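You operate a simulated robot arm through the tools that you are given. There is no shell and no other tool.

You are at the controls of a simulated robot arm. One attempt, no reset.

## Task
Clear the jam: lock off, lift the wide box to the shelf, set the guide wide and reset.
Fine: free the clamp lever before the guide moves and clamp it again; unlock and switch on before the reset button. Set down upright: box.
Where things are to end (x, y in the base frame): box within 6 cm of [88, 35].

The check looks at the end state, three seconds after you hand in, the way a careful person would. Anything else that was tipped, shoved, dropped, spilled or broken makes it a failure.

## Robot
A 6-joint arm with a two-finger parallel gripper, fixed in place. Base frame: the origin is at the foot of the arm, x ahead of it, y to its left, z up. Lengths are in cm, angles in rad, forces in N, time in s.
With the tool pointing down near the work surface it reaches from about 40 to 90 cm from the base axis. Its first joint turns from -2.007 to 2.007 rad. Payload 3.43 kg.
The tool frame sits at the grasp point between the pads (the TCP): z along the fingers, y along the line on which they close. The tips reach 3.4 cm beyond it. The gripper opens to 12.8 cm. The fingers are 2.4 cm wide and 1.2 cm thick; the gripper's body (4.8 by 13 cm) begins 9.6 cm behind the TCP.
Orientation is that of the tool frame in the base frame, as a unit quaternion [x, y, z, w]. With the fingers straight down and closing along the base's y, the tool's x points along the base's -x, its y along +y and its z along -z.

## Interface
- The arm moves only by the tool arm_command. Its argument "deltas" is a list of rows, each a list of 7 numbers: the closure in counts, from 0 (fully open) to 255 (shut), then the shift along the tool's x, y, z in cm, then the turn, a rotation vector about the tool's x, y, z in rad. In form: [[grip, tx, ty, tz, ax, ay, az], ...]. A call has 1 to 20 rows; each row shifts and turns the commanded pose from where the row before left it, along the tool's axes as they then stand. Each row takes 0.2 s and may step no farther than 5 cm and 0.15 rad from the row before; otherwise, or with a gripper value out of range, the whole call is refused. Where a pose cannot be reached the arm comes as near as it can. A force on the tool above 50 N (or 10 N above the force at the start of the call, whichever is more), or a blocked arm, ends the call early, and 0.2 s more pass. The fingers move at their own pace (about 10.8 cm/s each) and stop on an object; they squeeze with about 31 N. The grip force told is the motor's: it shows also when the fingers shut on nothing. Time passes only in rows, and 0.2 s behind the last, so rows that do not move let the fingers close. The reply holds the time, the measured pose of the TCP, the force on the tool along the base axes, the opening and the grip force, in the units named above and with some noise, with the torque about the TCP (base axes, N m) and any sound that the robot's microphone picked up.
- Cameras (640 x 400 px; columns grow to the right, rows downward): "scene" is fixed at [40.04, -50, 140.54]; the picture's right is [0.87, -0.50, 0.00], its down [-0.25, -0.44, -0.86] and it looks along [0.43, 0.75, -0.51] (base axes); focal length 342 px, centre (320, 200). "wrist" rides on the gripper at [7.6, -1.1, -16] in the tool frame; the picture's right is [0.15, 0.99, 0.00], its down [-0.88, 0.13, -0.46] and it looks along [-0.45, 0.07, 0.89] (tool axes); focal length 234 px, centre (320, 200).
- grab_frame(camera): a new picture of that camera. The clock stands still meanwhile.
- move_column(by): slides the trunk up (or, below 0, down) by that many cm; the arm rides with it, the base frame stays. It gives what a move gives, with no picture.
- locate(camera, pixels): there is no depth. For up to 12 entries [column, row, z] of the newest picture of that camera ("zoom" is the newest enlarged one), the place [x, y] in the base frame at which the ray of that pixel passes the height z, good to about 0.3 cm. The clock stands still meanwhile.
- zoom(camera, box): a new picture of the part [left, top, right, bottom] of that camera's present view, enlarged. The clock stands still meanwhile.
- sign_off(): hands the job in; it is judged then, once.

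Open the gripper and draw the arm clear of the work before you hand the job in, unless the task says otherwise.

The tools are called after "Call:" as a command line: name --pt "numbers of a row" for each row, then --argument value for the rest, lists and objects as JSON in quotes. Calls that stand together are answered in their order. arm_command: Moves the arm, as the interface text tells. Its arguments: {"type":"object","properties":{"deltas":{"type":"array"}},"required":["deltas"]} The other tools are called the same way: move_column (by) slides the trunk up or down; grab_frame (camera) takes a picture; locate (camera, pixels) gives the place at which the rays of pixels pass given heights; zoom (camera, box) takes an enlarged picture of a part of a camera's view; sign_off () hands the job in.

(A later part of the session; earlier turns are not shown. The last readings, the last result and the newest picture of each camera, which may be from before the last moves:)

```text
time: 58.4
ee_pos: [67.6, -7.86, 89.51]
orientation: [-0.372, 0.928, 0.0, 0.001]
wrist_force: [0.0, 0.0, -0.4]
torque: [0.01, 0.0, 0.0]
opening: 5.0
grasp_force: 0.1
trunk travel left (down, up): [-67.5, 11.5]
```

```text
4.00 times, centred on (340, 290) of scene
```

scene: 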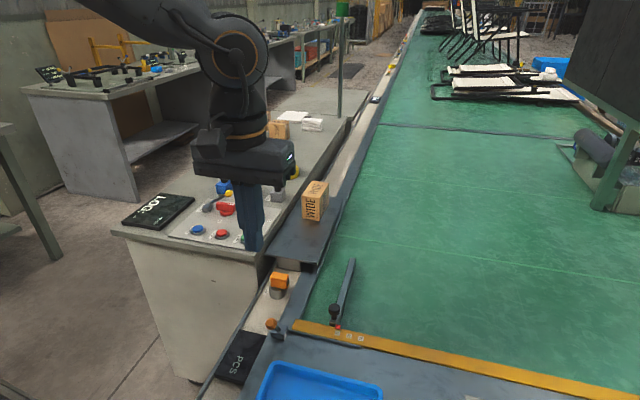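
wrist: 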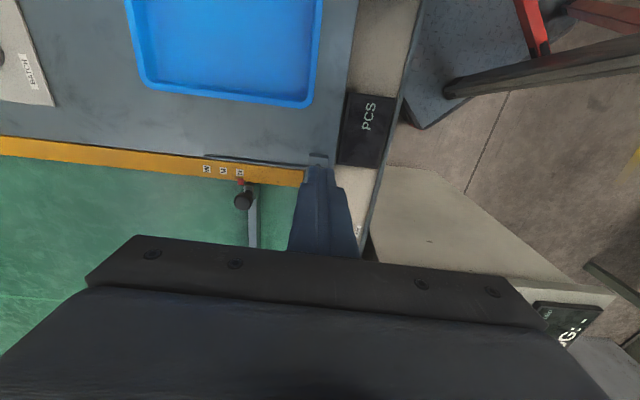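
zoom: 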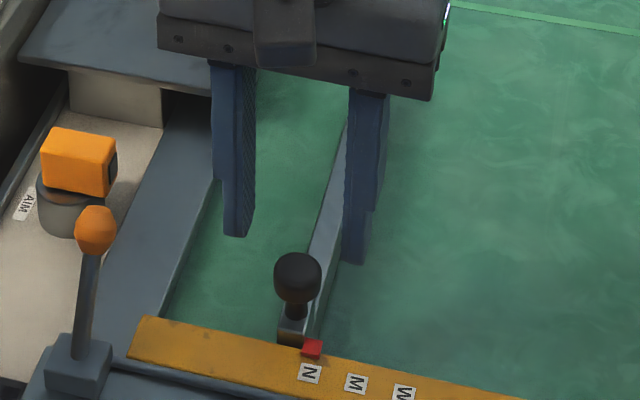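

Knob centred between fingers. I descend to z≈84.3 and close on it.

Call:
arm_command --pt "155 0 0 3 0 0 0" --pt "155 0 0 2.2 0 0 0" --pt "255 0 0 0 0 0 0" --pt "255 0 0 0 0 0 0" --pt "255 0 0 0 0 0 0"

Call:
zoom --camera "scene" --box '[270, 240, 410, 340]'

```text
time: 59.5
ee_pos: [67.48, -7.85, 84.23]
orientation: [-0.37, 0.929, 0.0, 0.0]
wrist_force: [5.7, -1.2, -9.6]
torque: [0.25, -0.49, -0.08]
opening: 2.53
grasp_force: 44.8
trunk travel left (down, up): [-67.5, 11.5]
```

```text
4.00 times, centred on (340, 290) of scene
```

zoom: 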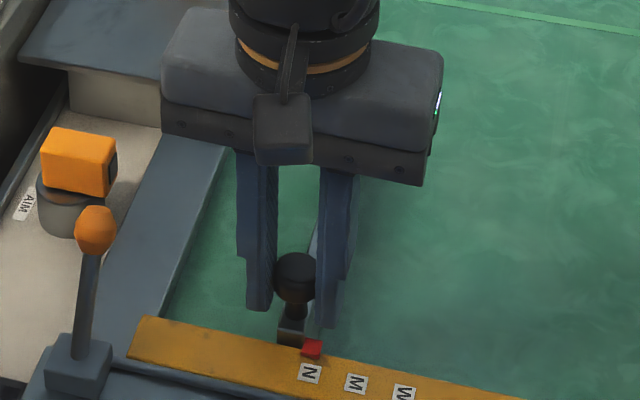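

Knob gripped (2.53 cm). I slide along +u1 (negative tool y) in small steps.

Call:
arm_command --pt "255 0 -0.4 0 0 0 0" --pt "255 0 -0.6 0 0 0 0" --pt "255 0 -0.6 0 0 0 0" --pt "255 0 -0.6 0 0 0 0"

Call:
zoom --camera "scene" --box '[270, 240, 410, 340]'

```text
time: 60.5
ee_pos: [69.06, -9.26, 84.15]
orientation: [-0.372, 0.928, 0.0, -0.001]
wrist_force: [3.8, 4.6, -11.8]
torque: [-0.36, 0.3, 0.06]
opening: 2.53
grasp_force: 44.7
trunk travel left (down, up): [-67.5, 11.5]
```

```text
4.00 times, centred on (340, 290) of scene
```

zoom: 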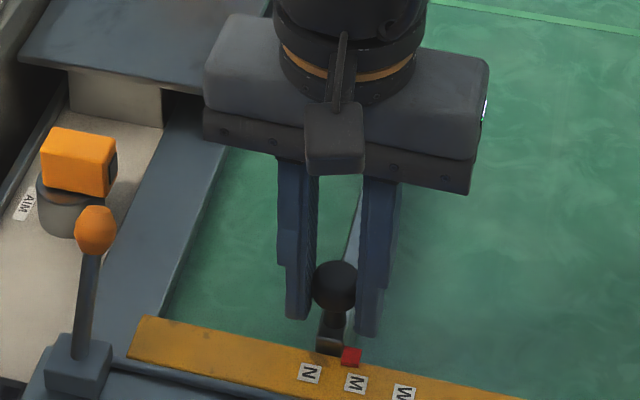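

The pointer is nearly at M with low force; I go on toward W.

Call:
arm_command --pt "255 0 -0.6 0 0 0 0" --pt "255 0 -0.6 0 0 0 0" --pt "255 0 -0.6 0 0 0 0" --pt "255 0 -0.6 0 0 0 0"

Call:
zoom --camera "scene" --box '[310, 270, 410, 350]'

Call:
zoom --camera "wrist" --box '[200, 70, 440, 220]'

```text
time: 61.5
ee_pos: [70.71, -11.0, 84.27]
orientation: [-0.371, 0.929, 0.0, 0.0]
wrist_force: [6.9, 6.9, -16.8]
torque: [0.36, -0.39, 0.05]
opening: 2.55
grasp_force: 44.8
trunk travel left (down, up): [-67.5, 11.5]
```

```text
5.00 times, centred on (360, 310) of scene
```

zoom: 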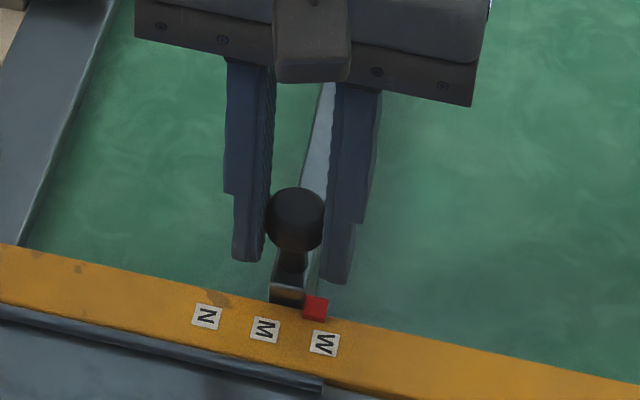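

```text
2.67 times, centred on (320, 145) of wrist
```

zoom: 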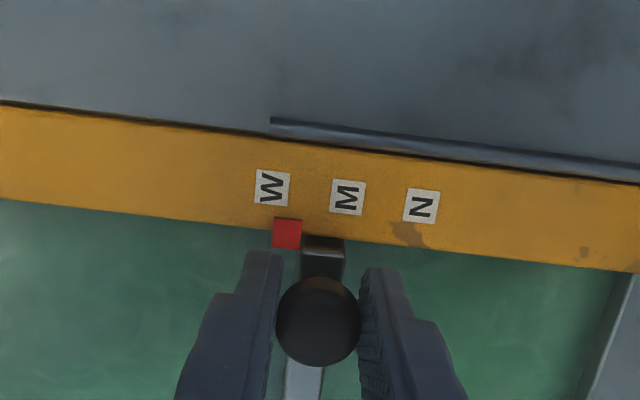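

I check the remaining offset between pointer and W numerically.

Call:
locate --camera "zoom" --pixels '[[272, 188, 80.5], [347, 197, 80.5], [421, 206, 80.5], [287, 222, 80.8], [287, 233, 80.8]]'

```text
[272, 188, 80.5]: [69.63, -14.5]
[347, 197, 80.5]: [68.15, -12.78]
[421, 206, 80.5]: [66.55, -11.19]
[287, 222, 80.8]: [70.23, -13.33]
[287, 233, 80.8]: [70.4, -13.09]
```

Both views say the pointer is still ≈0.5 cm short of W. I slide further by 0.5 cm.

Call:
arm_command --pt "255 0 -0.3 0 0 0 0" --pt "255 0 -0.25 0 0 0 0" --pt "255 0 0 0 0 0 0"

Call:
zoom --camera "scene" --box '[310, 270, 410, 350]'

Call:
zoom --camera "wrist" --box '[200, 70, 440, 220]'

```text
time: 62.4
ee_pos: [71.16, -11.37, 84.19]
orientation: [-0.371, 0.929, 0.0, -0.001]
wrist_force: [3.8, 17.3, -18.3]
torque: [0.36, -0.2, -0.01]
opening: 2.52
grasp_force: 45.3
trunk travel left (down, up): [-67.5, 11.5]
```

```text
5.00 times, centred on (360, 310) of scene
```

zoom: 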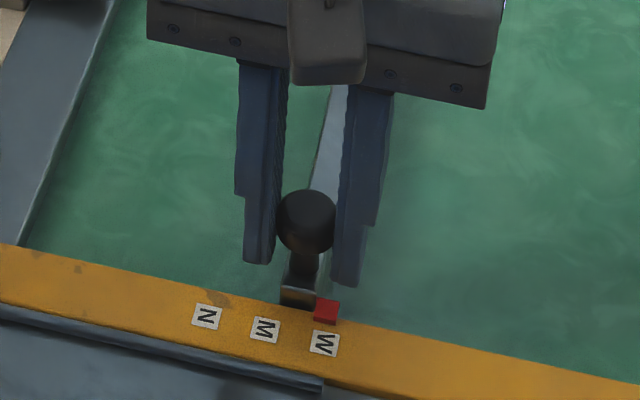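

```text
2.67 times, centred on (320, 145) of wrist
```

zoom: 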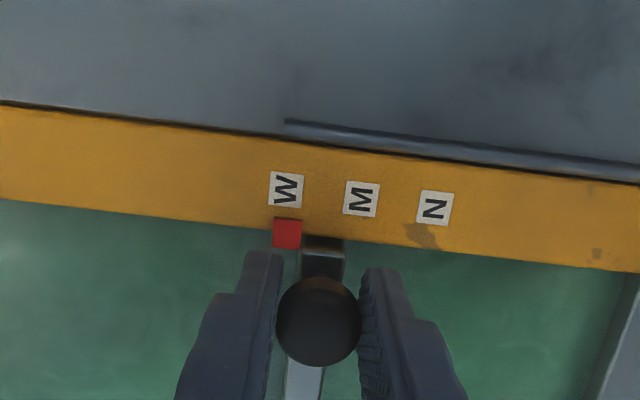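

The pointer now sits against W exactly as it did against N at the start. I release the knob and rise.

Call:
arm_command --pt "155 0 0 0 0 0 0" --pt "155 0 0 0 0 0 0" --pt "155 0 0 -4 0 0 0" --pt "155 0 0 -4 0 0 0" --pt "255 0 0 -4 0 0 0" --pt "255 0 0 0 0 0 0"

Call:
zoom --camera "scene" --box '[250, 270, 390, 350]'

Call:
zoom --camera "wrist" --box '[200, 70, 520, 270]'

```text
time: 63.8
ee_pos: [71.13, -11.47, 96.19]
orientation: [-0.372, 0.928, 0.0, -0.001]
wrist_force: [1.1, 0.7, -0.6]
torque: [0.03, 0.01, 0.06]
opening: 0.0
grasp_force: 31.5
trunk travel left (down, up): [-67.5, 11.5]
```

```text
4.57 times, centred on (320, 310) of scene
```

zoom: 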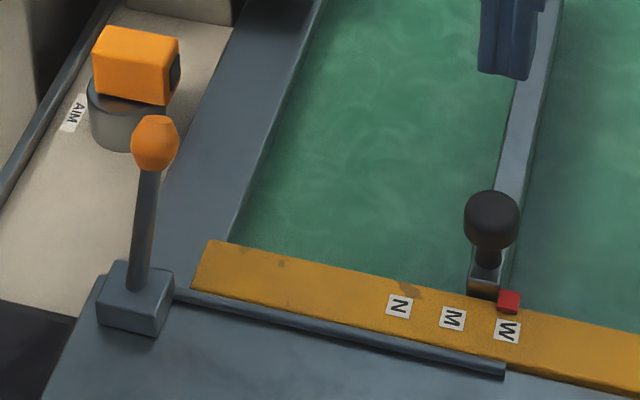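

```text
2.00 times, centred on (360, 170) of wrist
```

zoom: 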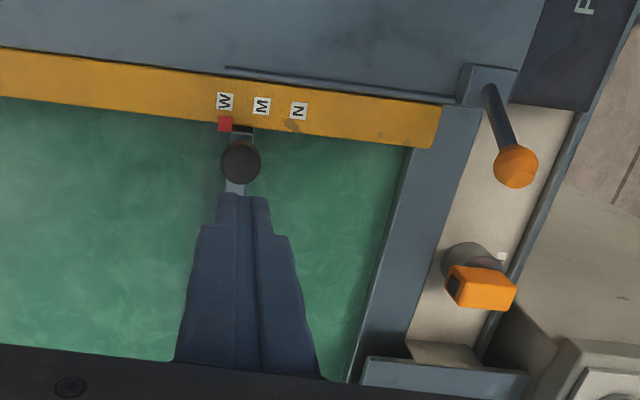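

Guide pointer at W. Now I clamp again; I triangulate the orange ball: scene (283.9,297.3), wrist (457.5,153).

Call:
locate --camera "scene" --pixels '[[283.9, 297.3, 84], [283.9, 297.3, 88]]'

Call:
locate --camera "wrist" --pixels '[[457.5, 153, 84], [457.5, 153, 88], [480, 228, 84], [480, 228, 88]]'

```text
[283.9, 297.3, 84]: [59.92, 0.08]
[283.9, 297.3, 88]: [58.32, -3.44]
```

```text
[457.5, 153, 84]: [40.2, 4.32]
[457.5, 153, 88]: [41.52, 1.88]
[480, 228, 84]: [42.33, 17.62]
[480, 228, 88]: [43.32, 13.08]
```

The wrist locate used an older frame; I use the zoom picture instead.

Call:
locate --camera "zoom" --pixels '[[515, 166, 84], [515, 166, 88], [484, 285, 84], [484, 285, 88]]'

```text
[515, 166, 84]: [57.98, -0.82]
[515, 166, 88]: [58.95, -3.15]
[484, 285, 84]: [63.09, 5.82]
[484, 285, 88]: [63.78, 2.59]
```

Ball at ≈(58.7,−2.6,87.0). Before approaching from its +u2 side I check where the AIM sensor is, scene ≈(280,280).

Call:
locate --camera "scene" --pixels '[[280.2, 280.5, 82], [280.2, 280.5, 86], [285, 290.7, 82], [285, 290.7, 84]]'

Call:
locate --camera "zoom" --pixels '[[484, 285, 82], [484, 285, 86], [509, 305, 82], [450, 297, 84]]'

```text
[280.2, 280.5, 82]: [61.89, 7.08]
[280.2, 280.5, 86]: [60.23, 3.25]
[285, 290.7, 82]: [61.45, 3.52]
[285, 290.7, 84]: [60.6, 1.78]
```

```text
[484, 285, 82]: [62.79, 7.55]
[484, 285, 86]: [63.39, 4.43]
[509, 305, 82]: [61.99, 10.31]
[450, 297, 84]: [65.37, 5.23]
```

The sensor is ≈7 cm away from the start point, clear. I move to the +u2 side of the ball, (61.0,−0.35), and lower to 87.6.

Call:
arm_command --pt "255 -0.09 3.75 0 0 0 0" --pt "255 -0.09 3.75 0 0 0 0" --pt "255 -0.09 3.75 0 0 0 0" --pt "255 -0.09 3.75 0 0 0 0" --pt "255 0 0 4.3 0 0 0" --pt "255 0 0 4.3 0 0 0" --pt "255 0 0 0 0 0 0"

Call:
zoom --camera "scene" --box '[210, 270, 350, 370]'

Call:
zoom --camera "wrist" --box '[200, 70, 440, 230]'

```text
time: 65.3
ee_pos: [60.91, -0.33, 87.55]
orientation: [-0.371, 0.928, 0.0, 0.0]
wrist_force: [0.4, 0.1, 0.3]
torque: [-0.02, -0.02, 0.01]
opening: 0.0
grasp_force: 31.3
trunk travel left (down, up): [-67.5, 11.5]
```

```text
4.00 times, centred on (280, 320) of scene
```

zoom: 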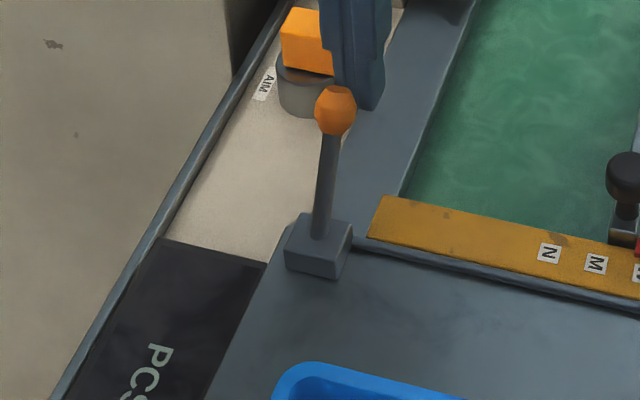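

```text
2.50 times, centred on (320, 150) of wrist
```

zoom: 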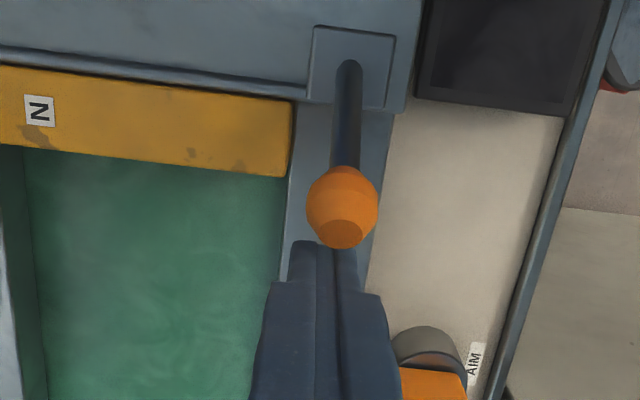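

The ball is straight ahead, slightly to the right; I shift 0.3 and push toward −u2 in steps.

Call:
arm_command --pt "255 0.5 0.3 0 0 0 0" --pt "255 0.7 0 0 0 0 0" --pt "255 0.7 0 0 0 0 0" --pt "255 0.7 0 0 0 0 0" --pt "255 0.7 0 0 0 0 0" --pt "255 0.7 0 0 0 0 0"

Call:
zoom --camera "scene" --box '[210, 270, 350, 370]'

```text
time: 66.8
ee_pos: [57.92, -2.96, 87.68]
orientation: [-0.371, 0.929, 0.0, 0.001]
wrist_force: [0.4, 0.0, 0.2]
torque: [-0.02, 0.03, -0.01]
opening: 0.0
grasp_force: 30.7
trunk travel left (down, up): [-67.5, 11.5]
```

```text
4.00 times, centred on (280, 320) of scene
```

zoom: 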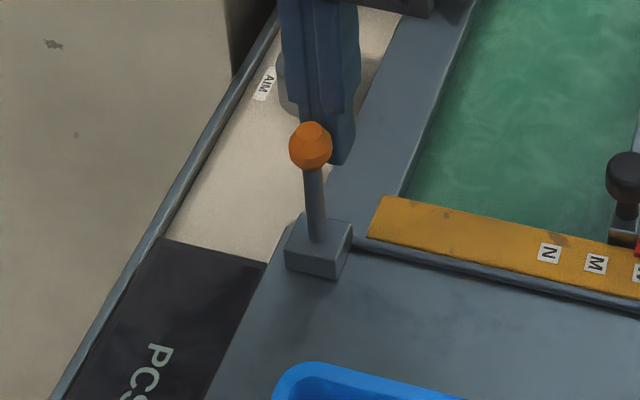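

The lever is moving back over; I continue.

Call:
arm_command --pt "255 0.7 0 0 0 0 0" --pt "255 0.7 0 0 0 0 0" --pt "255 0.7 0 0 0 0 0" --pt "255 0.6 0 0 0 0 0"

Call:
zoom --camera "scene" --box '[210, 270, 350, 370]'

```text
time: 67.8
ee_pos: [55.94, -4.79, 87.56]
orientation: [-0.372, 0.928, 0.0, 0.001]
wrist_force: [-0.8, 0.4, 0.1]
torque: [-0.03, -0.03, 0.01]
opening: 0.01
grasp_force: 31.6
trunk travel left (down, up): [-67.5, 11.5]
```

```text
4.00 times, centred on (280, 320) of scene
```

zoom: 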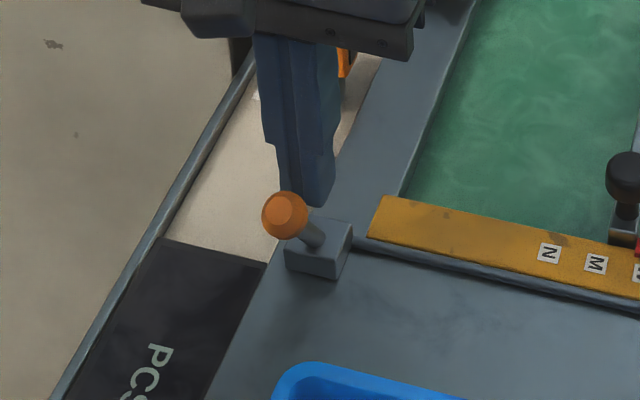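

The ball is back at scene (271,323.5), the original clamped place. I press a little more to confirm the stop.

Call:
arm_command --pt "255 0.4 0 0 0 0 0" --pt "255 0.4 0 0 0 0 0"

Call:
zoom --camera "scene" --box '[210, 270, 350, 370]'

```text
time: 68.3
ee_pos: [55.74, -5.1, 87.73]
orientation: [-0.372, 0.928, -0.002, 0.003]
wrist_force: [24.2, 33.4, 7.7]
torque: [1.2, -0.63, 0.02]
opening: 0.0
grasp_force: 31.3
trunk travel left (down, up): [-67.5, 11.5]
```

```text
4.00 times, centred on (280, 320) of scene
```

zoom: 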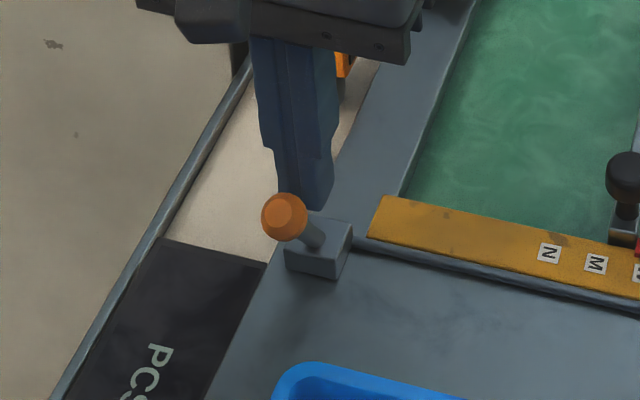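

41 N at the stop: clamped again. I back off, rise, and travel to the lock lever's +u1 side at (63.2,40.4), z≈104.

Call:
arm_command --pt "255 -1.2 0 0 0 0 0" --pt "255 -1.0 0 -4.5 0 0 0" --pt "255 0 0 -5 0 0 0" --pt "255 0 0 -5 0 0 0" --pt "255 0 0 -3 0 0 0"

Call:
zoom --camera "scene" --box '[210, 270, 390, 390]'

Call:
arm_command --pt "255 -3.48 2.77 0 0 0 0" --pt "255 -3.48 2.77 0 0 0 0" --pt "255 -3.48 2.77 0 0 0 0" --pt "255 -3.48 2.77 0 0 0 0" --pt "255 -3.48 2.77 0 0 0 0" --pt "255 -3.48 2.77 0 0 0 0" --pt "255 -3.48 2.77 0 0 0 0" --pt "255 -3.48 2.77 0 0 0 0" --pt "255 -3.48 2.77 0 0 0 0" --pt "255 -3.48 2.77 0 0 0 0" --pt "255 0 0 0 0 0 0"

Call:
grab_frame --camera "wrist"

Call:
grab_frame --camera "scene"

```text
time: 69.5
ee_pos: [56.94, -3.84, 105.16]
orientation: [-0.371, 0.929, 0.0, 0.0]
wrist_force: [-0.3, -0.3, 0.5]
torque: [0.02, 0.02, 0.03]
opening: 0.02
grasp_force: 30.7
trunk travel left (down, up): [-67.5, 11.5]
```

```text
3.33 times, centred on (300, 330) of scene
```

zoom: 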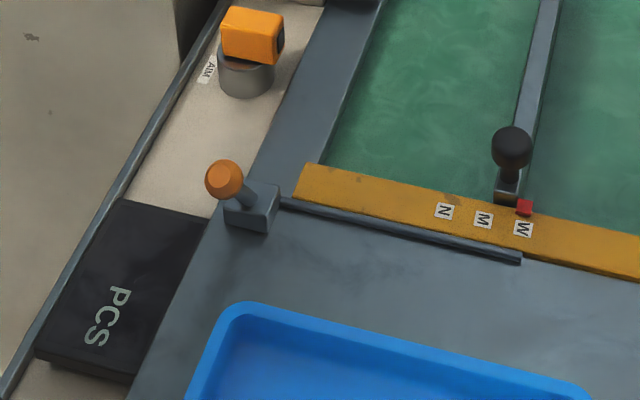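

```text
time: 72.0
ee_pos: [63.15, 40.3, 105.2]
orientation: [-0.371, 0.929, 0.001, 0.0]
wrist_force: [-0.2, -0.8, 0.1]
torque: [0.03, -0.02, 0.02]
opening: 0.0
grasp_force: 30.8
trunk travel left (down, up): [-67.5, 11.5]
```

```text
taken
```

wrist: 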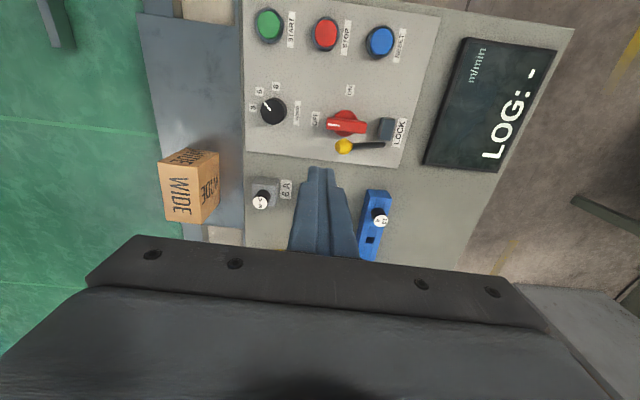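

```text
taken
```

scene: 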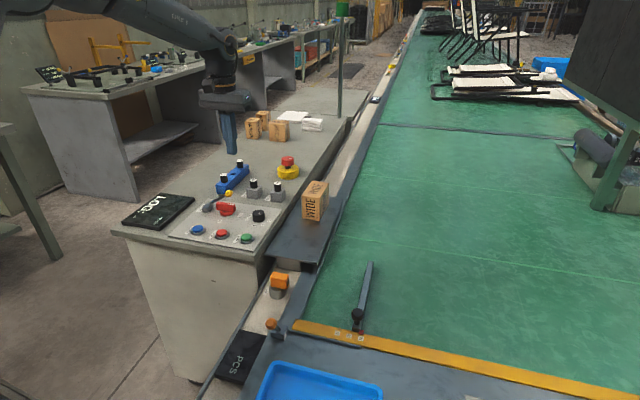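

Guide at W, clamp closed, box on the shelf. I locate the yellow ball (wrist (343,147)) and the 10 A fuse to be sure of clearance.

Call:
locate --camera "wrist" --pixels '[[343, 147, 88.7], [381, 143, 84.5], [288, 189, 82.5]]'

Call:
locate --camera "scene" --pixels '[[228.8, 193.2, 88.7], [253.4, 182, 88], [254, 193, 85]]'

```text
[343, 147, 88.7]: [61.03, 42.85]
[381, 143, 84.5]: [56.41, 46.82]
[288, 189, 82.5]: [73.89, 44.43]
```

```text
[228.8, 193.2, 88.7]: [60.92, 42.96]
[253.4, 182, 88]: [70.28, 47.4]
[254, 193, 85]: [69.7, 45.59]
```

I descend on the +u1 side of the ball to z≈90.7 (tips above the switch handle).

Call:
arm_command --pt "255 -0.35 0 4.5 0 0 0" --pt "255 0 0 4.5 0 0 0" --pt "255 0 0 4 0 0 0" --pt "255 0 0 1.5 0 0 0" --pt "255 0 0 0 0 0 0"

Call:
zoom --camera "scene" --box '[180, 155, 292, 235]'

Call:
zoom --camera "wrist" --box '[240, 100, 440, 230]'

```text
time: 73.2
ee_pos: [63.59, 40.37, 90.63]
orientation: [-0.371, 0.929, 0.0, 0.0]
wrist_force: [0.2, -0.1, 0.2]
torque: [-0.01, 0.02, 0.0]
opening: 0.0
grasp_force: 30.5
trunk travel left (down, up): [-67.5, 11.5]
```

```text
5.00 times, centred on (236, 195) of scene
```

zoom: 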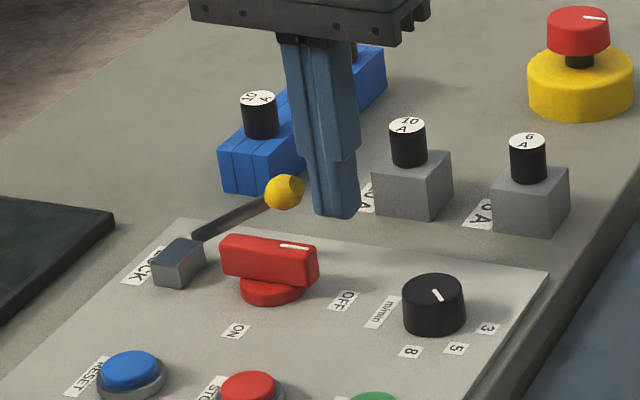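

```text
3.08 times, centred on (340, 165) of wrist
```

zoom: 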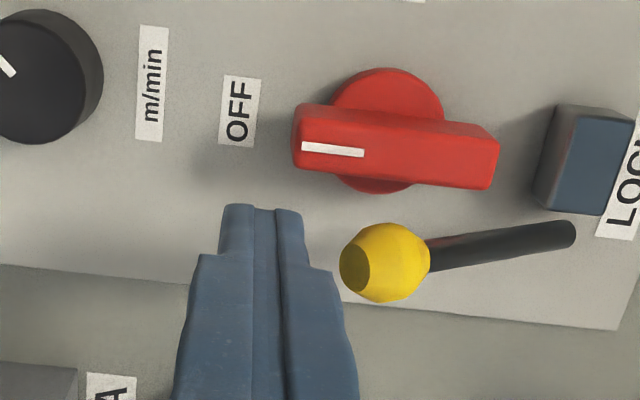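

Fingers are beside the ball. I push along −u1 (positive tool y) stepwise.

Call:
arm_command --pt "255 0 1.0 0 0 0 0" --pt "255 0 0.7 0 0 0 0" --pt "255 0 0.7 0 0 0 0" --pt "255 0 0.7 0 0 0 0" --pt "255 0 0.7 0 0 0 0"

Call:
zoom --camera "scene" --box '[180, 155, 292, 235]'

```text
time: 74.1
ee_pos: [62.16, 41.86, 91.4]
orientation: [-0.372, 0.928, -0.002, 0.005]
wrist_force: [12.7, -32.8, 21.3]
torque: [-0.67, -0.14, 0.2]
opening: 0.01
grasp_force: 31.7
trunk travel left (down, up): [-67.5, 11.5]
stopped in row 4: the force on the tool passed its limit at 57 N (the readings are from after the stop); the commanded pose is now the measured one
```

```text
5.00 times, centred on (236, 195) of scene
```

zoom: 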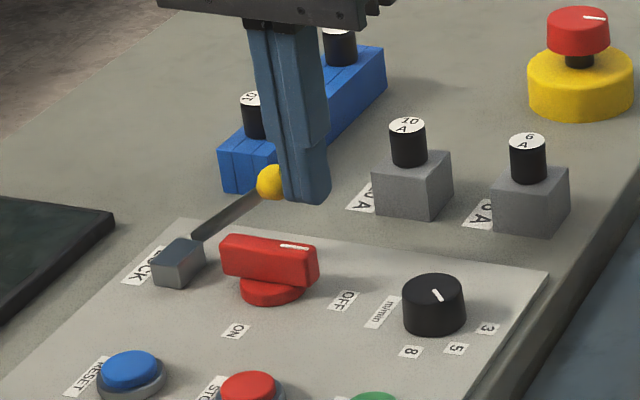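

The lever began to move but a purely horizontal push wedges (57 N). I follow its arc instead, moving up while pushing.

Call:
arm_command --pt "255 0 0.3 -0.5 0 0 0" --pt "255 0 0.4 -0.5 0 0 0" --pt "255 0 0.4 -0.4 0 0 0" --pt "255 0 0.5 -0.4 0 0 0"

Call:
zoom --camera "scene" --box '[180, 155, 292, 235]'

```text
time: 74.6
ee_pos: [61.67, 42.48, 92.02]
orientation: [-0.372, 0.928, -0.004, 0.007]
wrist_force: [4.0, -23.1, 15.7]
torque: [-0.45, 0.01, 0.18]
opening: 0.0
grasp_force: 31.2
trunk travel left (down, up): [-67.5, 11.5]
stopped in row 2: the force on the tool passed its limit at 51 N (the readings are from after the stop); the commanded pose is now the measured one
```

```text
5.00 times, centred on (236, 195) of scene
```

zoom: 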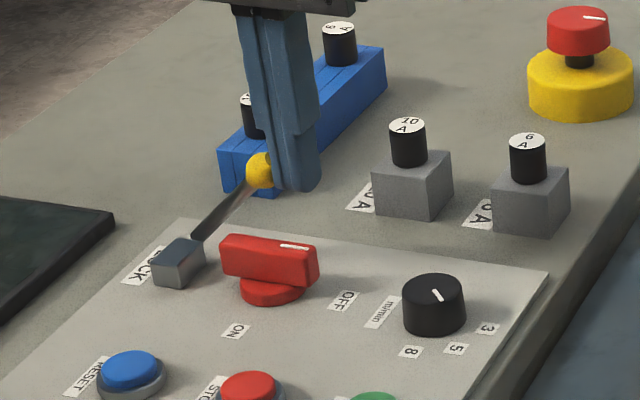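

It is moving (ball now at zoom (260,168)). I continue in smaller steps.

Call:
arm_command --pt "255 0 0.25 -0.25 0 0 0" --pt "255 0 0.3 -0.25 0 0 0" --pt "255 0 0.3 -0.25 0 0 0" --pt "255 0 0.3 -0.2 0 0 0" --pt "255 0 0.3 -0.2 0 0 0"

Call:
zoom --camera "scene" --box '[180, 155, 292, 235]'

```text
time: 75.8
ee_pos: [60.65, 43.68, 93.04]
orientation: [-0.371, 0.929, -0.003, 0.005]
wrist_force: [0.7, -0.7, 0.9]
torque: [0.0, -0.02, 0.04]
opening: 0.0
grasp_force: 31.5
trunk travel left (down, up): [-67.5, 11.5]
```

```text
5.00 times, centred on (236, 195) of scene
```

zoom: 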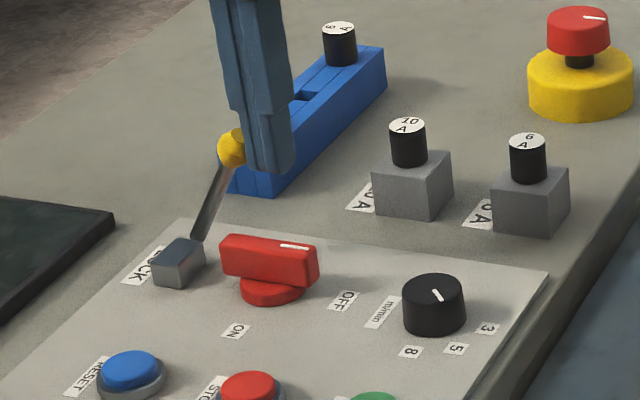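

Past the stiff part; force is near zero. I continue pushing horizontally.

Call:
arm_command --pt "255 0 0.5 0 0 0 0" --pt "255 0 0.6 0 0 0 0" --pt "255 0 0.6 0 0 0 0" --pt "255 0 0.6 0 0 0 0" --pt "255 0 0.6 0 0 0 0"

Call:
zoom --camera "scene" --box '[180, 155, 292, 235]'

```text
time: 77.0
ee_pos: [58.66, 45.88, 92.93]
orientation: [-0.373, 0.928, -0.003, 0.006]
wrist_force: [-0.7, -0.3, 0.0]
torque: [-0.04, 0.0, -0.01]
opening: 0.0
grasp_force: 30.6
trunk travel left (down, up): [-67.5, 11.5]
```

```text
5.00 times, centred on (236, 195) of scene
```

zoom: 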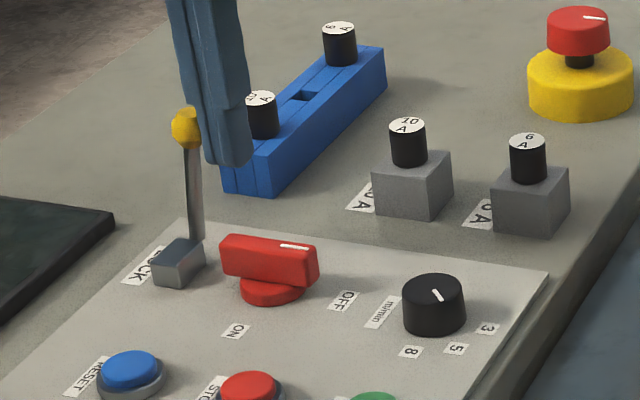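

Call:
arm_command --pt "255 0 0.6 0 0 0 0" --pt "255 0 0.6 0 0 0 0" --pt "255 0 0.6 0 0 0 0" --pt "255 0 0.6 0 0 0 0" --pt "255 0 0.5 0 0 0 0"

Call:
zoom --camera "scene" --box '[180, 155, 292, 235]'

```text
time: 78.2
ee_pos: [56.5, 47.85, 93.03]
orientation: [-0.372, 0.928, -0.003, 0.005]
wrist_force: [-0.9, -0.3, -1.1]
torque: [0.0, 0.02, -0.01]
opening: 0.02
grasp_force: 31.1
trunk travel left (down, up): [-67.5, 11.5]
```

```text
5.00 times, centred on (236, 195) of scene
```

zoom: 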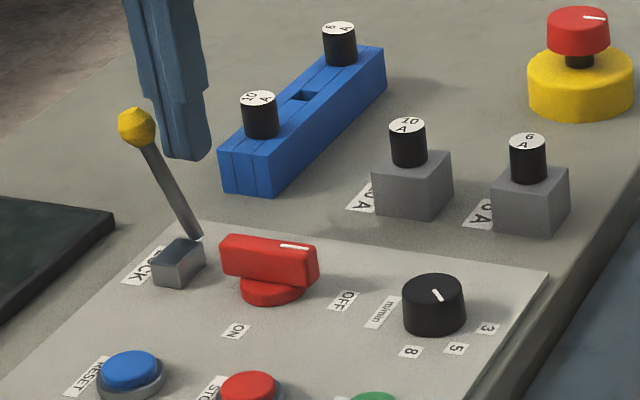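

The lever snapped back to its original unlocked position (ball at scene (199.4,180.4)). Now I rise, move over the switch and turn the hand by 90° to grasp the handle lying along u1.

Call:
arm_command --pt "255 0 -0.8 -3 0 0 0" --pt "255 0 0 -5 0 0 0" --pt "255 0 0 -3 0 0 0" --pt "155 1.4 -2.9 0 0 0 0" --pt "155 1.35 -2.87 0 0 0 0" --pt "155 0 0 0 0 0 -0.1428" --pt "155 0 0 0 0 0 -0.1428" --pt "155 0 0 0 0 0 -0.1428" --pt "155 0 0 0 0 0 -0.1428" --pt "155 0 0 0 0 0 -0.1428" --pt "155 0 0 0 0 0 -0.1428" --pt "155 0 0 0 0 0 -0.1428" --pt "155 0 0 0 0 0 -0.1428" --pt "155 0 0 0 0 0 -0.1428" --pt "155 0 0 0 0 0 -0.1428" --pt "155 0 0 0 0 0 -0.1428" --pt "155 0 0 0 0 0 0"

Call:
grab_frame --camera "wrist"

Call:
zoom --camera "wrist" --box '[260, 80, 400, 190]'

```text
time: 81.8
ee_pos: [59.08, 41.12, 104.05]
orientation: [0.92, -0.392, 0.005, -0.001]
wrist_force: [-0.1, 0.3, -0.2]
torque: [0.0, 0.0, 0.0]
opening: 5.04
grasp_force: 0.1
trunk travel left (down, up): [-67.5, 11.5]
```

```text
taken
```

wrist: 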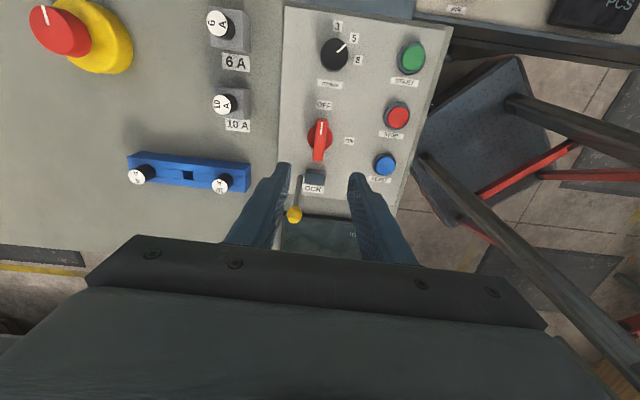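

```text
3.64 times, centred on (330, 135) of wrist
```

zoom: 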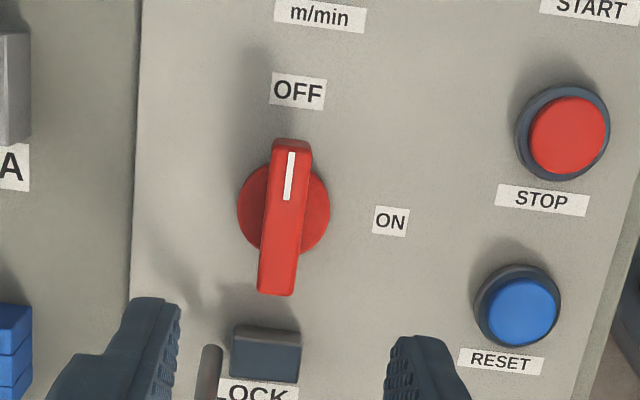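

The handle is vertical in this view, centre ≈ zoom (285,215). I locate it.

Call:
locate --camera "zoom" --pixels '[[290, 145, 86.4], [277, 285, 86.4], [284, 212, 86.4], [284, 208, 83.5]]'

```text
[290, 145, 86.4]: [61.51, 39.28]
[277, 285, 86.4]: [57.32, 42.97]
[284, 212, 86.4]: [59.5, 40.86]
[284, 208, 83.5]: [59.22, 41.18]
```

Handle centre ≈(59.35,41.1); I nudge and descend to 88, then close on it.

Call:
arm_command --pt "155 0.1 -0.18 0 0 0 0" --pt "155 0 0 4.5 0 0 0" --pt "155 0 0 4.5 0 0 0" --pt "155 0 0 4.5 0 0 0" --pt "155 0 0 2.5 0 0 0" --pt "155 0 0 0 0 0 0"

Call:
zoom --camera "scene" --box '[180, 155, 292, 235]'

```text
time: 83.2
ee_pos: [59.49, 41.41, 88.01]
orientation: [0.919, -0.393, 0.005, -0.001]
wrist_force: [-0.1, 0.4, 0.4]
torque: [-0.03, -0.03, 0.01]
opening: 5.02
grasp_force: 0.1
trunk travel left (down, up): [-67.5, 11.5]
```

```text
5.00 times, centred on (236, 195) of scene
```

zoom: 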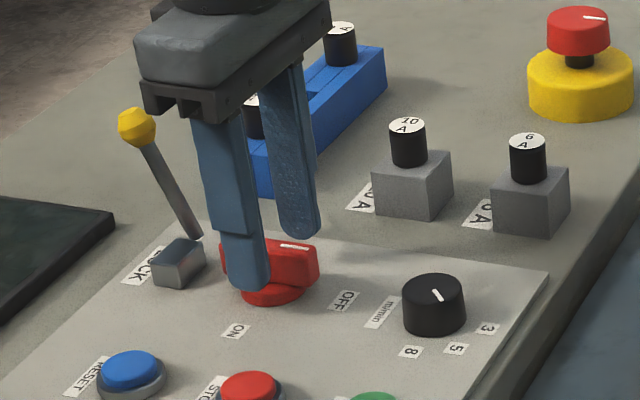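

Straddled. I nudge back slightly and close.

Call:
arm_command --pt "155 0 0.25 0 0 0 0" --pt "255 0 0 0 0 0 0" --pt "255 0 0 0 0 0 0" --pt "255 0 0 0 0 0 0"

```text
time: 84.2
ee_pos: [59.27, 41.09, 88.05]
orientation: [0.919, -0.393, 0.006, -0.001]
wrist_force: [1.6, 0.3, -2.8]
torque: [-0.34, 0.17, 0.03]
opening: 1.61
grasp_force: 44.7
trunk travel left (down, up): [-67.5, 11.5]
```

Well centred with little force. I turn clockwise (positive tool z) back toward ON.

Call:
arm_command --pt "255 0 0 0 0 0 0.1" --pt "255 0 0 0 0 0 0.1" --pt "255 0 0 0 0 0 0.12" --pt "255 0 0 0 0 0 0.12"

```text
time: 85.2
ee_pos: [59.13, 41.0, 88.19]
orientation: [0.811, -0.585, 0.004, -0.002]
wrist_force: [-9.0, -8.8, 6.7]
torque: [-1.68, 0.4, 0.04]
opening: 1.6
grasp_force: 45.0
trunk travel left (down, up): [-67.5, 11.5]
```

Call:
arm_command --pt "255 0.05 0.1 0 0 0 0.12" --pt "255 0 0 0 0 0 0.12" --pt "255 0 0 0 0 0 0.12" --pt "255 0 0 0 0 0 0.12"

Call:
zoom --camera "scene" --box '[180, 155, 292, 235]'

```text
time: 86.2
ee_pos: [58.96, 40.95, 88.01]
orientation: [-0.648, 0.762, -0.005, 0.003]
wrist_force: [-23.8, -4.6, 10.1]
torque: [-1.15, 1.39, 0.08]
opening: 1.58
grasp_force: 44.9
trunk travel left (down, up): [-67.5, 11.5]
```

```text
5.00 times, centred on (236, 195) of scene
```

zoom: 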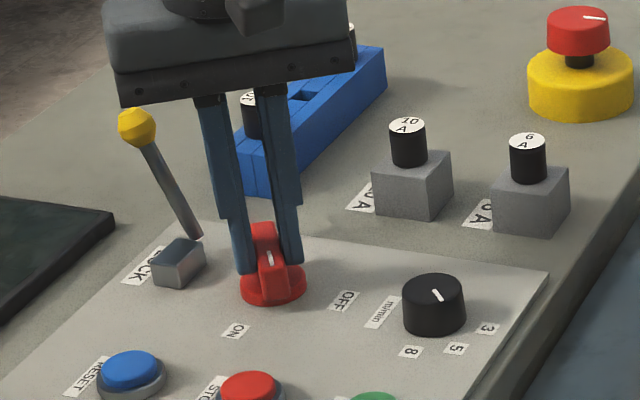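

Half-way (yaw 81°). I recentre 0.2 cm along the force and continue.

Call:
arm_command --pt "255 0.05 0.2 0 0 0 0.1" --pt "255 0 0 0 0 0 0.12" --pt "255 0 0 0 0 0 0.12" --pt "255 0 0 0 0 0 0.12"

```text
time: 87.2
ee_pos: [58.84, 41.13, 88.12]
orientation: [-0.457, 0.889, -0.004, 0.004]
wrist_force: [-29.0, 4.9, 6.0]
torque: [-0.27, 1.78, 0.09]
opening: 1.6
grasp_force: 45.0
trunk travel left (down, up): [-67.5, 11.5]
```

Call:
arm_command --pt "255 0.1 0.2 0 0 0 0.06" --pt "255 0 0 0 0 0 0.1"

Call:
zoom --camera "scene" --box '[130, 155, 292, 245]'

```text
time: 87.8
ee_pos: [58.68, 41.06, 88.1]
orientation: [-0.385, 0.923, -0.003, 0.006]
wrist_force: [-18.4, 7.3, 1.7]
torque: [0.09, 1.35, 0.07]
opening: 1.61
grasp_force: 45.3
trunk travel left (down, up): [-67.5, 11.5]
```

```text
3.95 times, centred on (211, 200) of scene
```

zoom: 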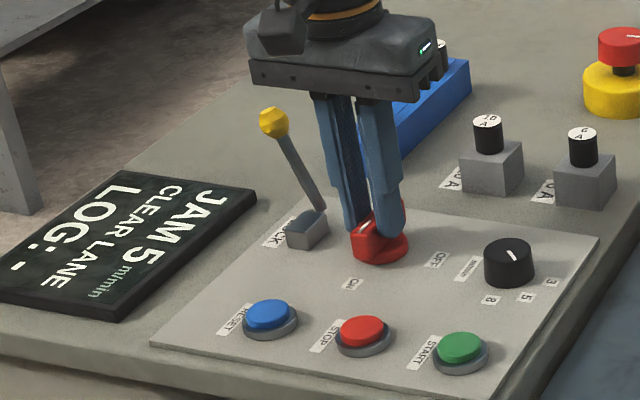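

The display is back on (JAM 5, CLEAR LANE). I turn a bit more until the stop is felt.

Call:
arm_command --pt "255 0.05 0.1 0 0 0 0.06" --pt "255 0 0 0 0 0 0.06"

```text
time: 88.4
ee_pos: [58.65, 41.13, 88.1]
orientation: [-0.33, 0.944, -0.003, 0.005]
wrist_force: [-11.2, 5.7, -1.7]
torque: [0.48, 0.57, 1.53]
opening: 1.79
grasp_force: 44.6
trunk travel left (down, up): [-67.5, 11.5]
```

Stop felt (1.5 N·m). I release and rise, then check the panel.

Call:
arm_command --pt "255 0 0 0 0 0 -0.05" --pt "155 0 0 0 0 0 0" --pt "155 0 0 0 0 0 0" --pt "155 0 0 -4 0 0 0" --pt "155 0 0 -4 0 0 0" --pt "255 0 0 -4 0 0 0" --pt "255 0 0 0 0 0 0"

Call:
grab_frame --camera "wrist"

Call:
zoom --camera "scene" --box '[110, 155, 290, 265]'

Call:
zoom --camera "wrist" --box '[240, 30, 440, 180]'

```text
time: 90.0
ee_pos: [58.48, 41.06, 100.0]
orientation: [-0.353, 0.935, -0.002, 0.005]
wrist_force: [-0.6, -0.1, -0.1]
torque: [0.01, 0.03, 0.0]
opening: 0.01
grasp_force: 31.0
trunk travel left (down, up): [-67.5, 11.5]
```

```text
taken
```

wrist: 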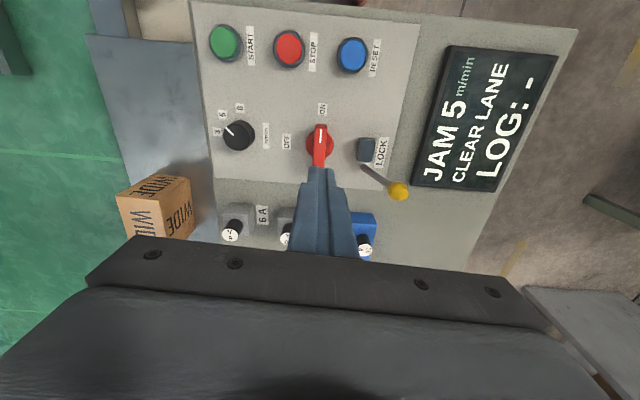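

```text
3.56 times, centred on (200, 210) of scene
```

zoom: 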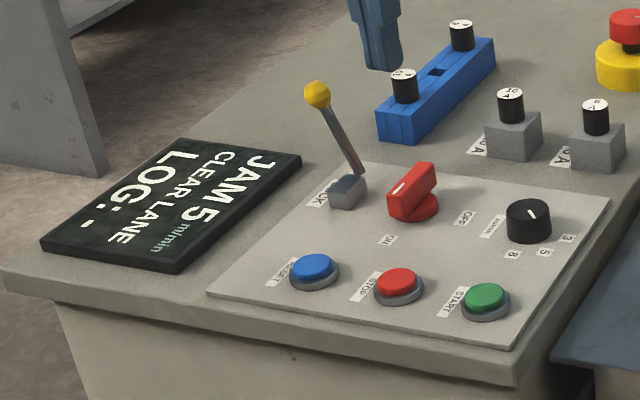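

```text
2.67 times, centred on (340, 105) of wrist
```

zoom: 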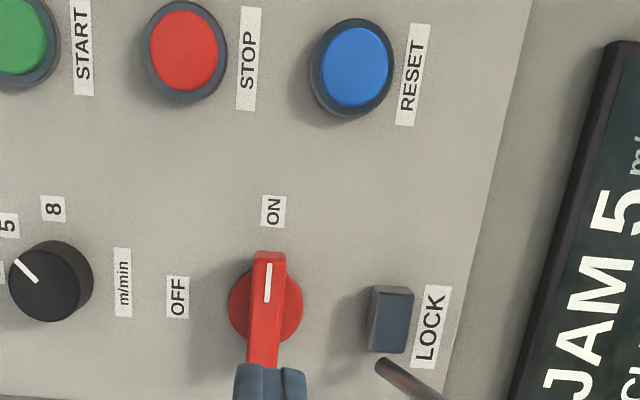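

Switch is ON, lever unlocked. I locate the blue RESET button at zoom (354,65).

Call:
locate --camera "zoom" --pixels '[[354, 65, 84.5], [353, 70, 83.5], [185, 50, 84.5]]'

Call:
locate --camera "scene" --pixels '[[198.2, 228.5, 84.5]]'

```text
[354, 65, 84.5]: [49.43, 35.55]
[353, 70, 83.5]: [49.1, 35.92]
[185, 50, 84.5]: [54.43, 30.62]
```

```text
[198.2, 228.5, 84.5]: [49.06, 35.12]
```

RESET ≈(49.25,35.4). I move above it with closed fingers and lower to TCP 91 (tips 3 cm above).

Call:
arm_command --pt "255 3.56 0.613 0 0 0 0" --pt "255 3.56 0.613 0 0 0 0" --pt "255 3.55 0.613 0 0 0 0" --pt "255 0 0 4.5 0 0 0" --pt "255 0 0 4.5 0 0 0" --pt "255 0 0 0 0 0 0"

Call:
zoom --camera "scene" --box '[150, 165, 262, 255]'

Call:
zoom --camera "wrist" --box '[240, 100, 440, 230]'

```text
time: 91.4
ee_pos: [49.38, 35.42, 90.86]
orientation: [-0.354, 0.935, -0.004, 0.006]
wrist_force: [-0.5, 0.4, 0.3]
torque: [0.02, -0.02, -0.02]
opening: 0.0
grasp_force: 31.0
trunk travel left (down, up): [-67.5, 11.5]
```

```text
4.44 times, centred on (206, 210) of scene
```

zoom: 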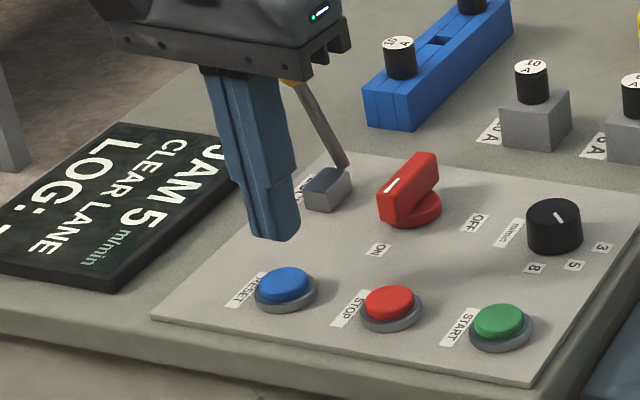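

```text
3.08 times, centred on (340, 165) of wrist
```

zoom: 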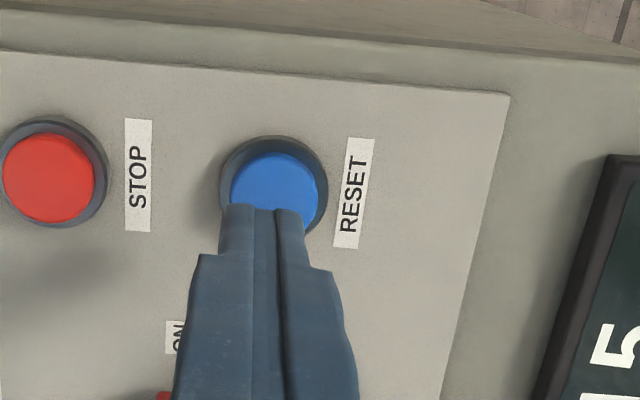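

Tips are directly over RESET. I lower and press in small steps.

Call:
arm_command --pt "255 0 0 2.2 0 0 0" --pt "255 0 0 0.4 0 0 0" --pt "255 0 0 0.3 0 0 0" --pt "255 0 0 0.3 0 0 0"

Call:
zoom --camera "scene" --box '[110, 165, 270, 265]'

```text
time: 92.4
ee_pos: [49.42, 35.4, 87.7]
orientation: [-0.353, 0.935, -0.003, 0.006]
wrist_force: [0.2, -0.2, 0.2]
torque: [-0.05, 0.01, -0.03]
opening: 0.0
grasp_force: 30.9
trunk travel left (down, up): [-67.5, 11.5]
```

```text
4.00 times, centred on (190, 215) of scene
```

zoom: 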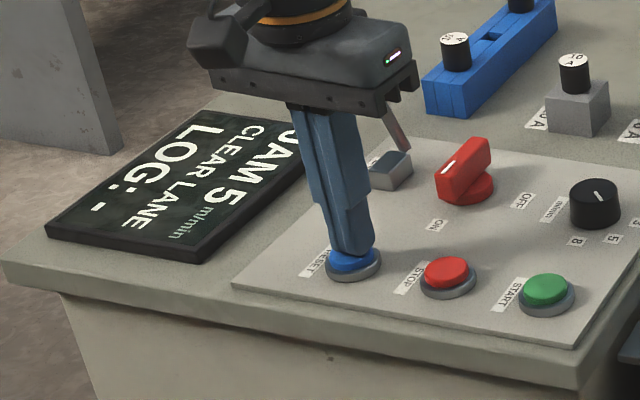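

Not quite in contact yet (force ≈0). I go on pressing by 0.25 cm steps.

Call:
arm_command --pt "255 0 0 0.25 0 0 0" --pt "255 0 0 0.25 0 0 0" --pt "255 0 0 0.2 0 0 0"

Call:
zoom --camera "scene" --box '[110, 165, 270, 265]'

```text
time: 93.2
ee_pos: [49.5, 35.37, 86.99]
orientation: [-0.354, 0.935, -0.002, 0.006]
wrist_force: [-2.1, -0.1, 6.5]
torque: [0.03, 0.09, -0.03]
opening: 0.0
grasp_force: 30.6
trunk travel left (down, up): [-67.5, 11.5]
heard: click
```

```text
4.00 times, centred on (190, 215) of scene
```

zoom: 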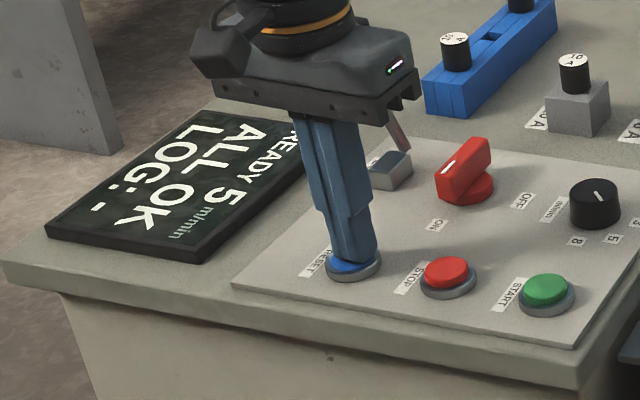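

A click, and the display reads READY, ALL OK. I rise, open the gripper and draw clear, then inspect everything.

Call:
arm_command --pt "255 0 0 -2 0 0 0" --pt "255 0 0 -5 0 0 0" --pt "255 0 0 -5 0 0 0" --pt "255 0 0 -5 0 0 0" --pt "0 0 0 -5 0 0 0" --pt "0 3.5 -2 -2 0 0 0" --pt "0 3.5 -2 0 0 0 0" --pt "0 0 0 0 0 0 0"

Call:
grab_frame --camera "scene"

Call:
zoom --camera "scene" --box '[110, 150, 350, 280]'

Call:
zoom --camera "scene" --box '[210, 250, 390, 370]'

```text
time: 95.0
ee_pos: [46.5, 27.76, 110.95]
orientation: [-0.353, 0.936, -0.003, 0.005]
wrist_force: [0.1, -0.1, -0.7]
torque: [-0.04, -0.03, 0.01]
opening: 12.81
grasp_force: 0.1
trunk travel left (down, up): [-67.5, 11.5]
```

```text
taken
```

scene: 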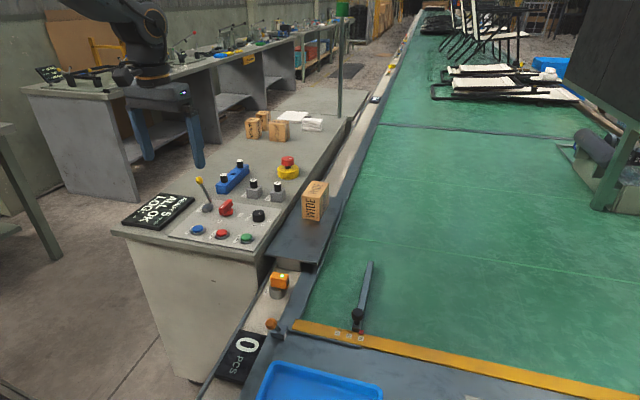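

```text
2.67 times, centred on (230, 215) of scene
```

zoom: 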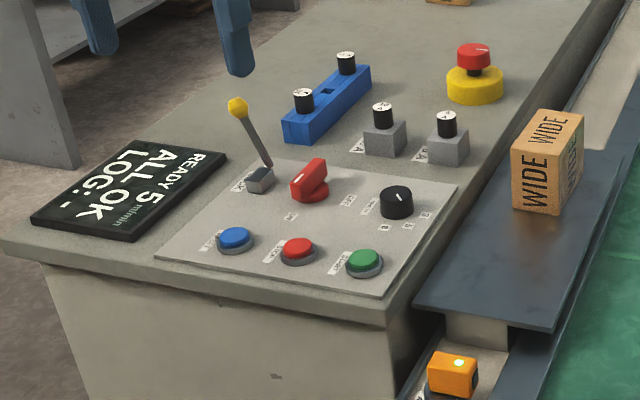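

```text
3.33 times, centred on (300, 310) of scene
```

zoom: 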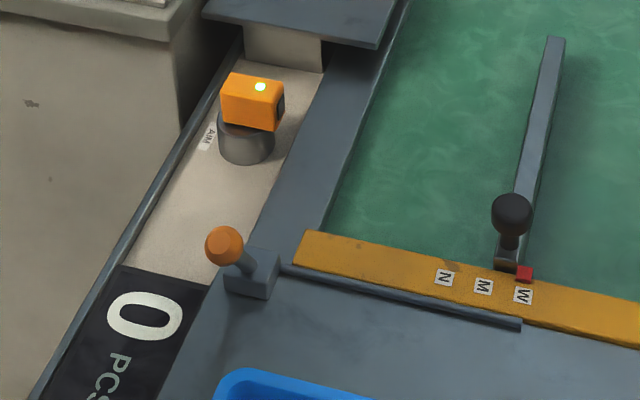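

Everything reads correctly: READY/ALL OK, guide at W, clamp closed, lever and switch in operating position. I verify the box position one last time (top centre ≈ scene (315,189.5)).

Call:
locate --camera "scene" --pixels '[[315.4, 189.5, 87.4]]'

```text
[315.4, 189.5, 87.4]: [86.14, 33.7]
```

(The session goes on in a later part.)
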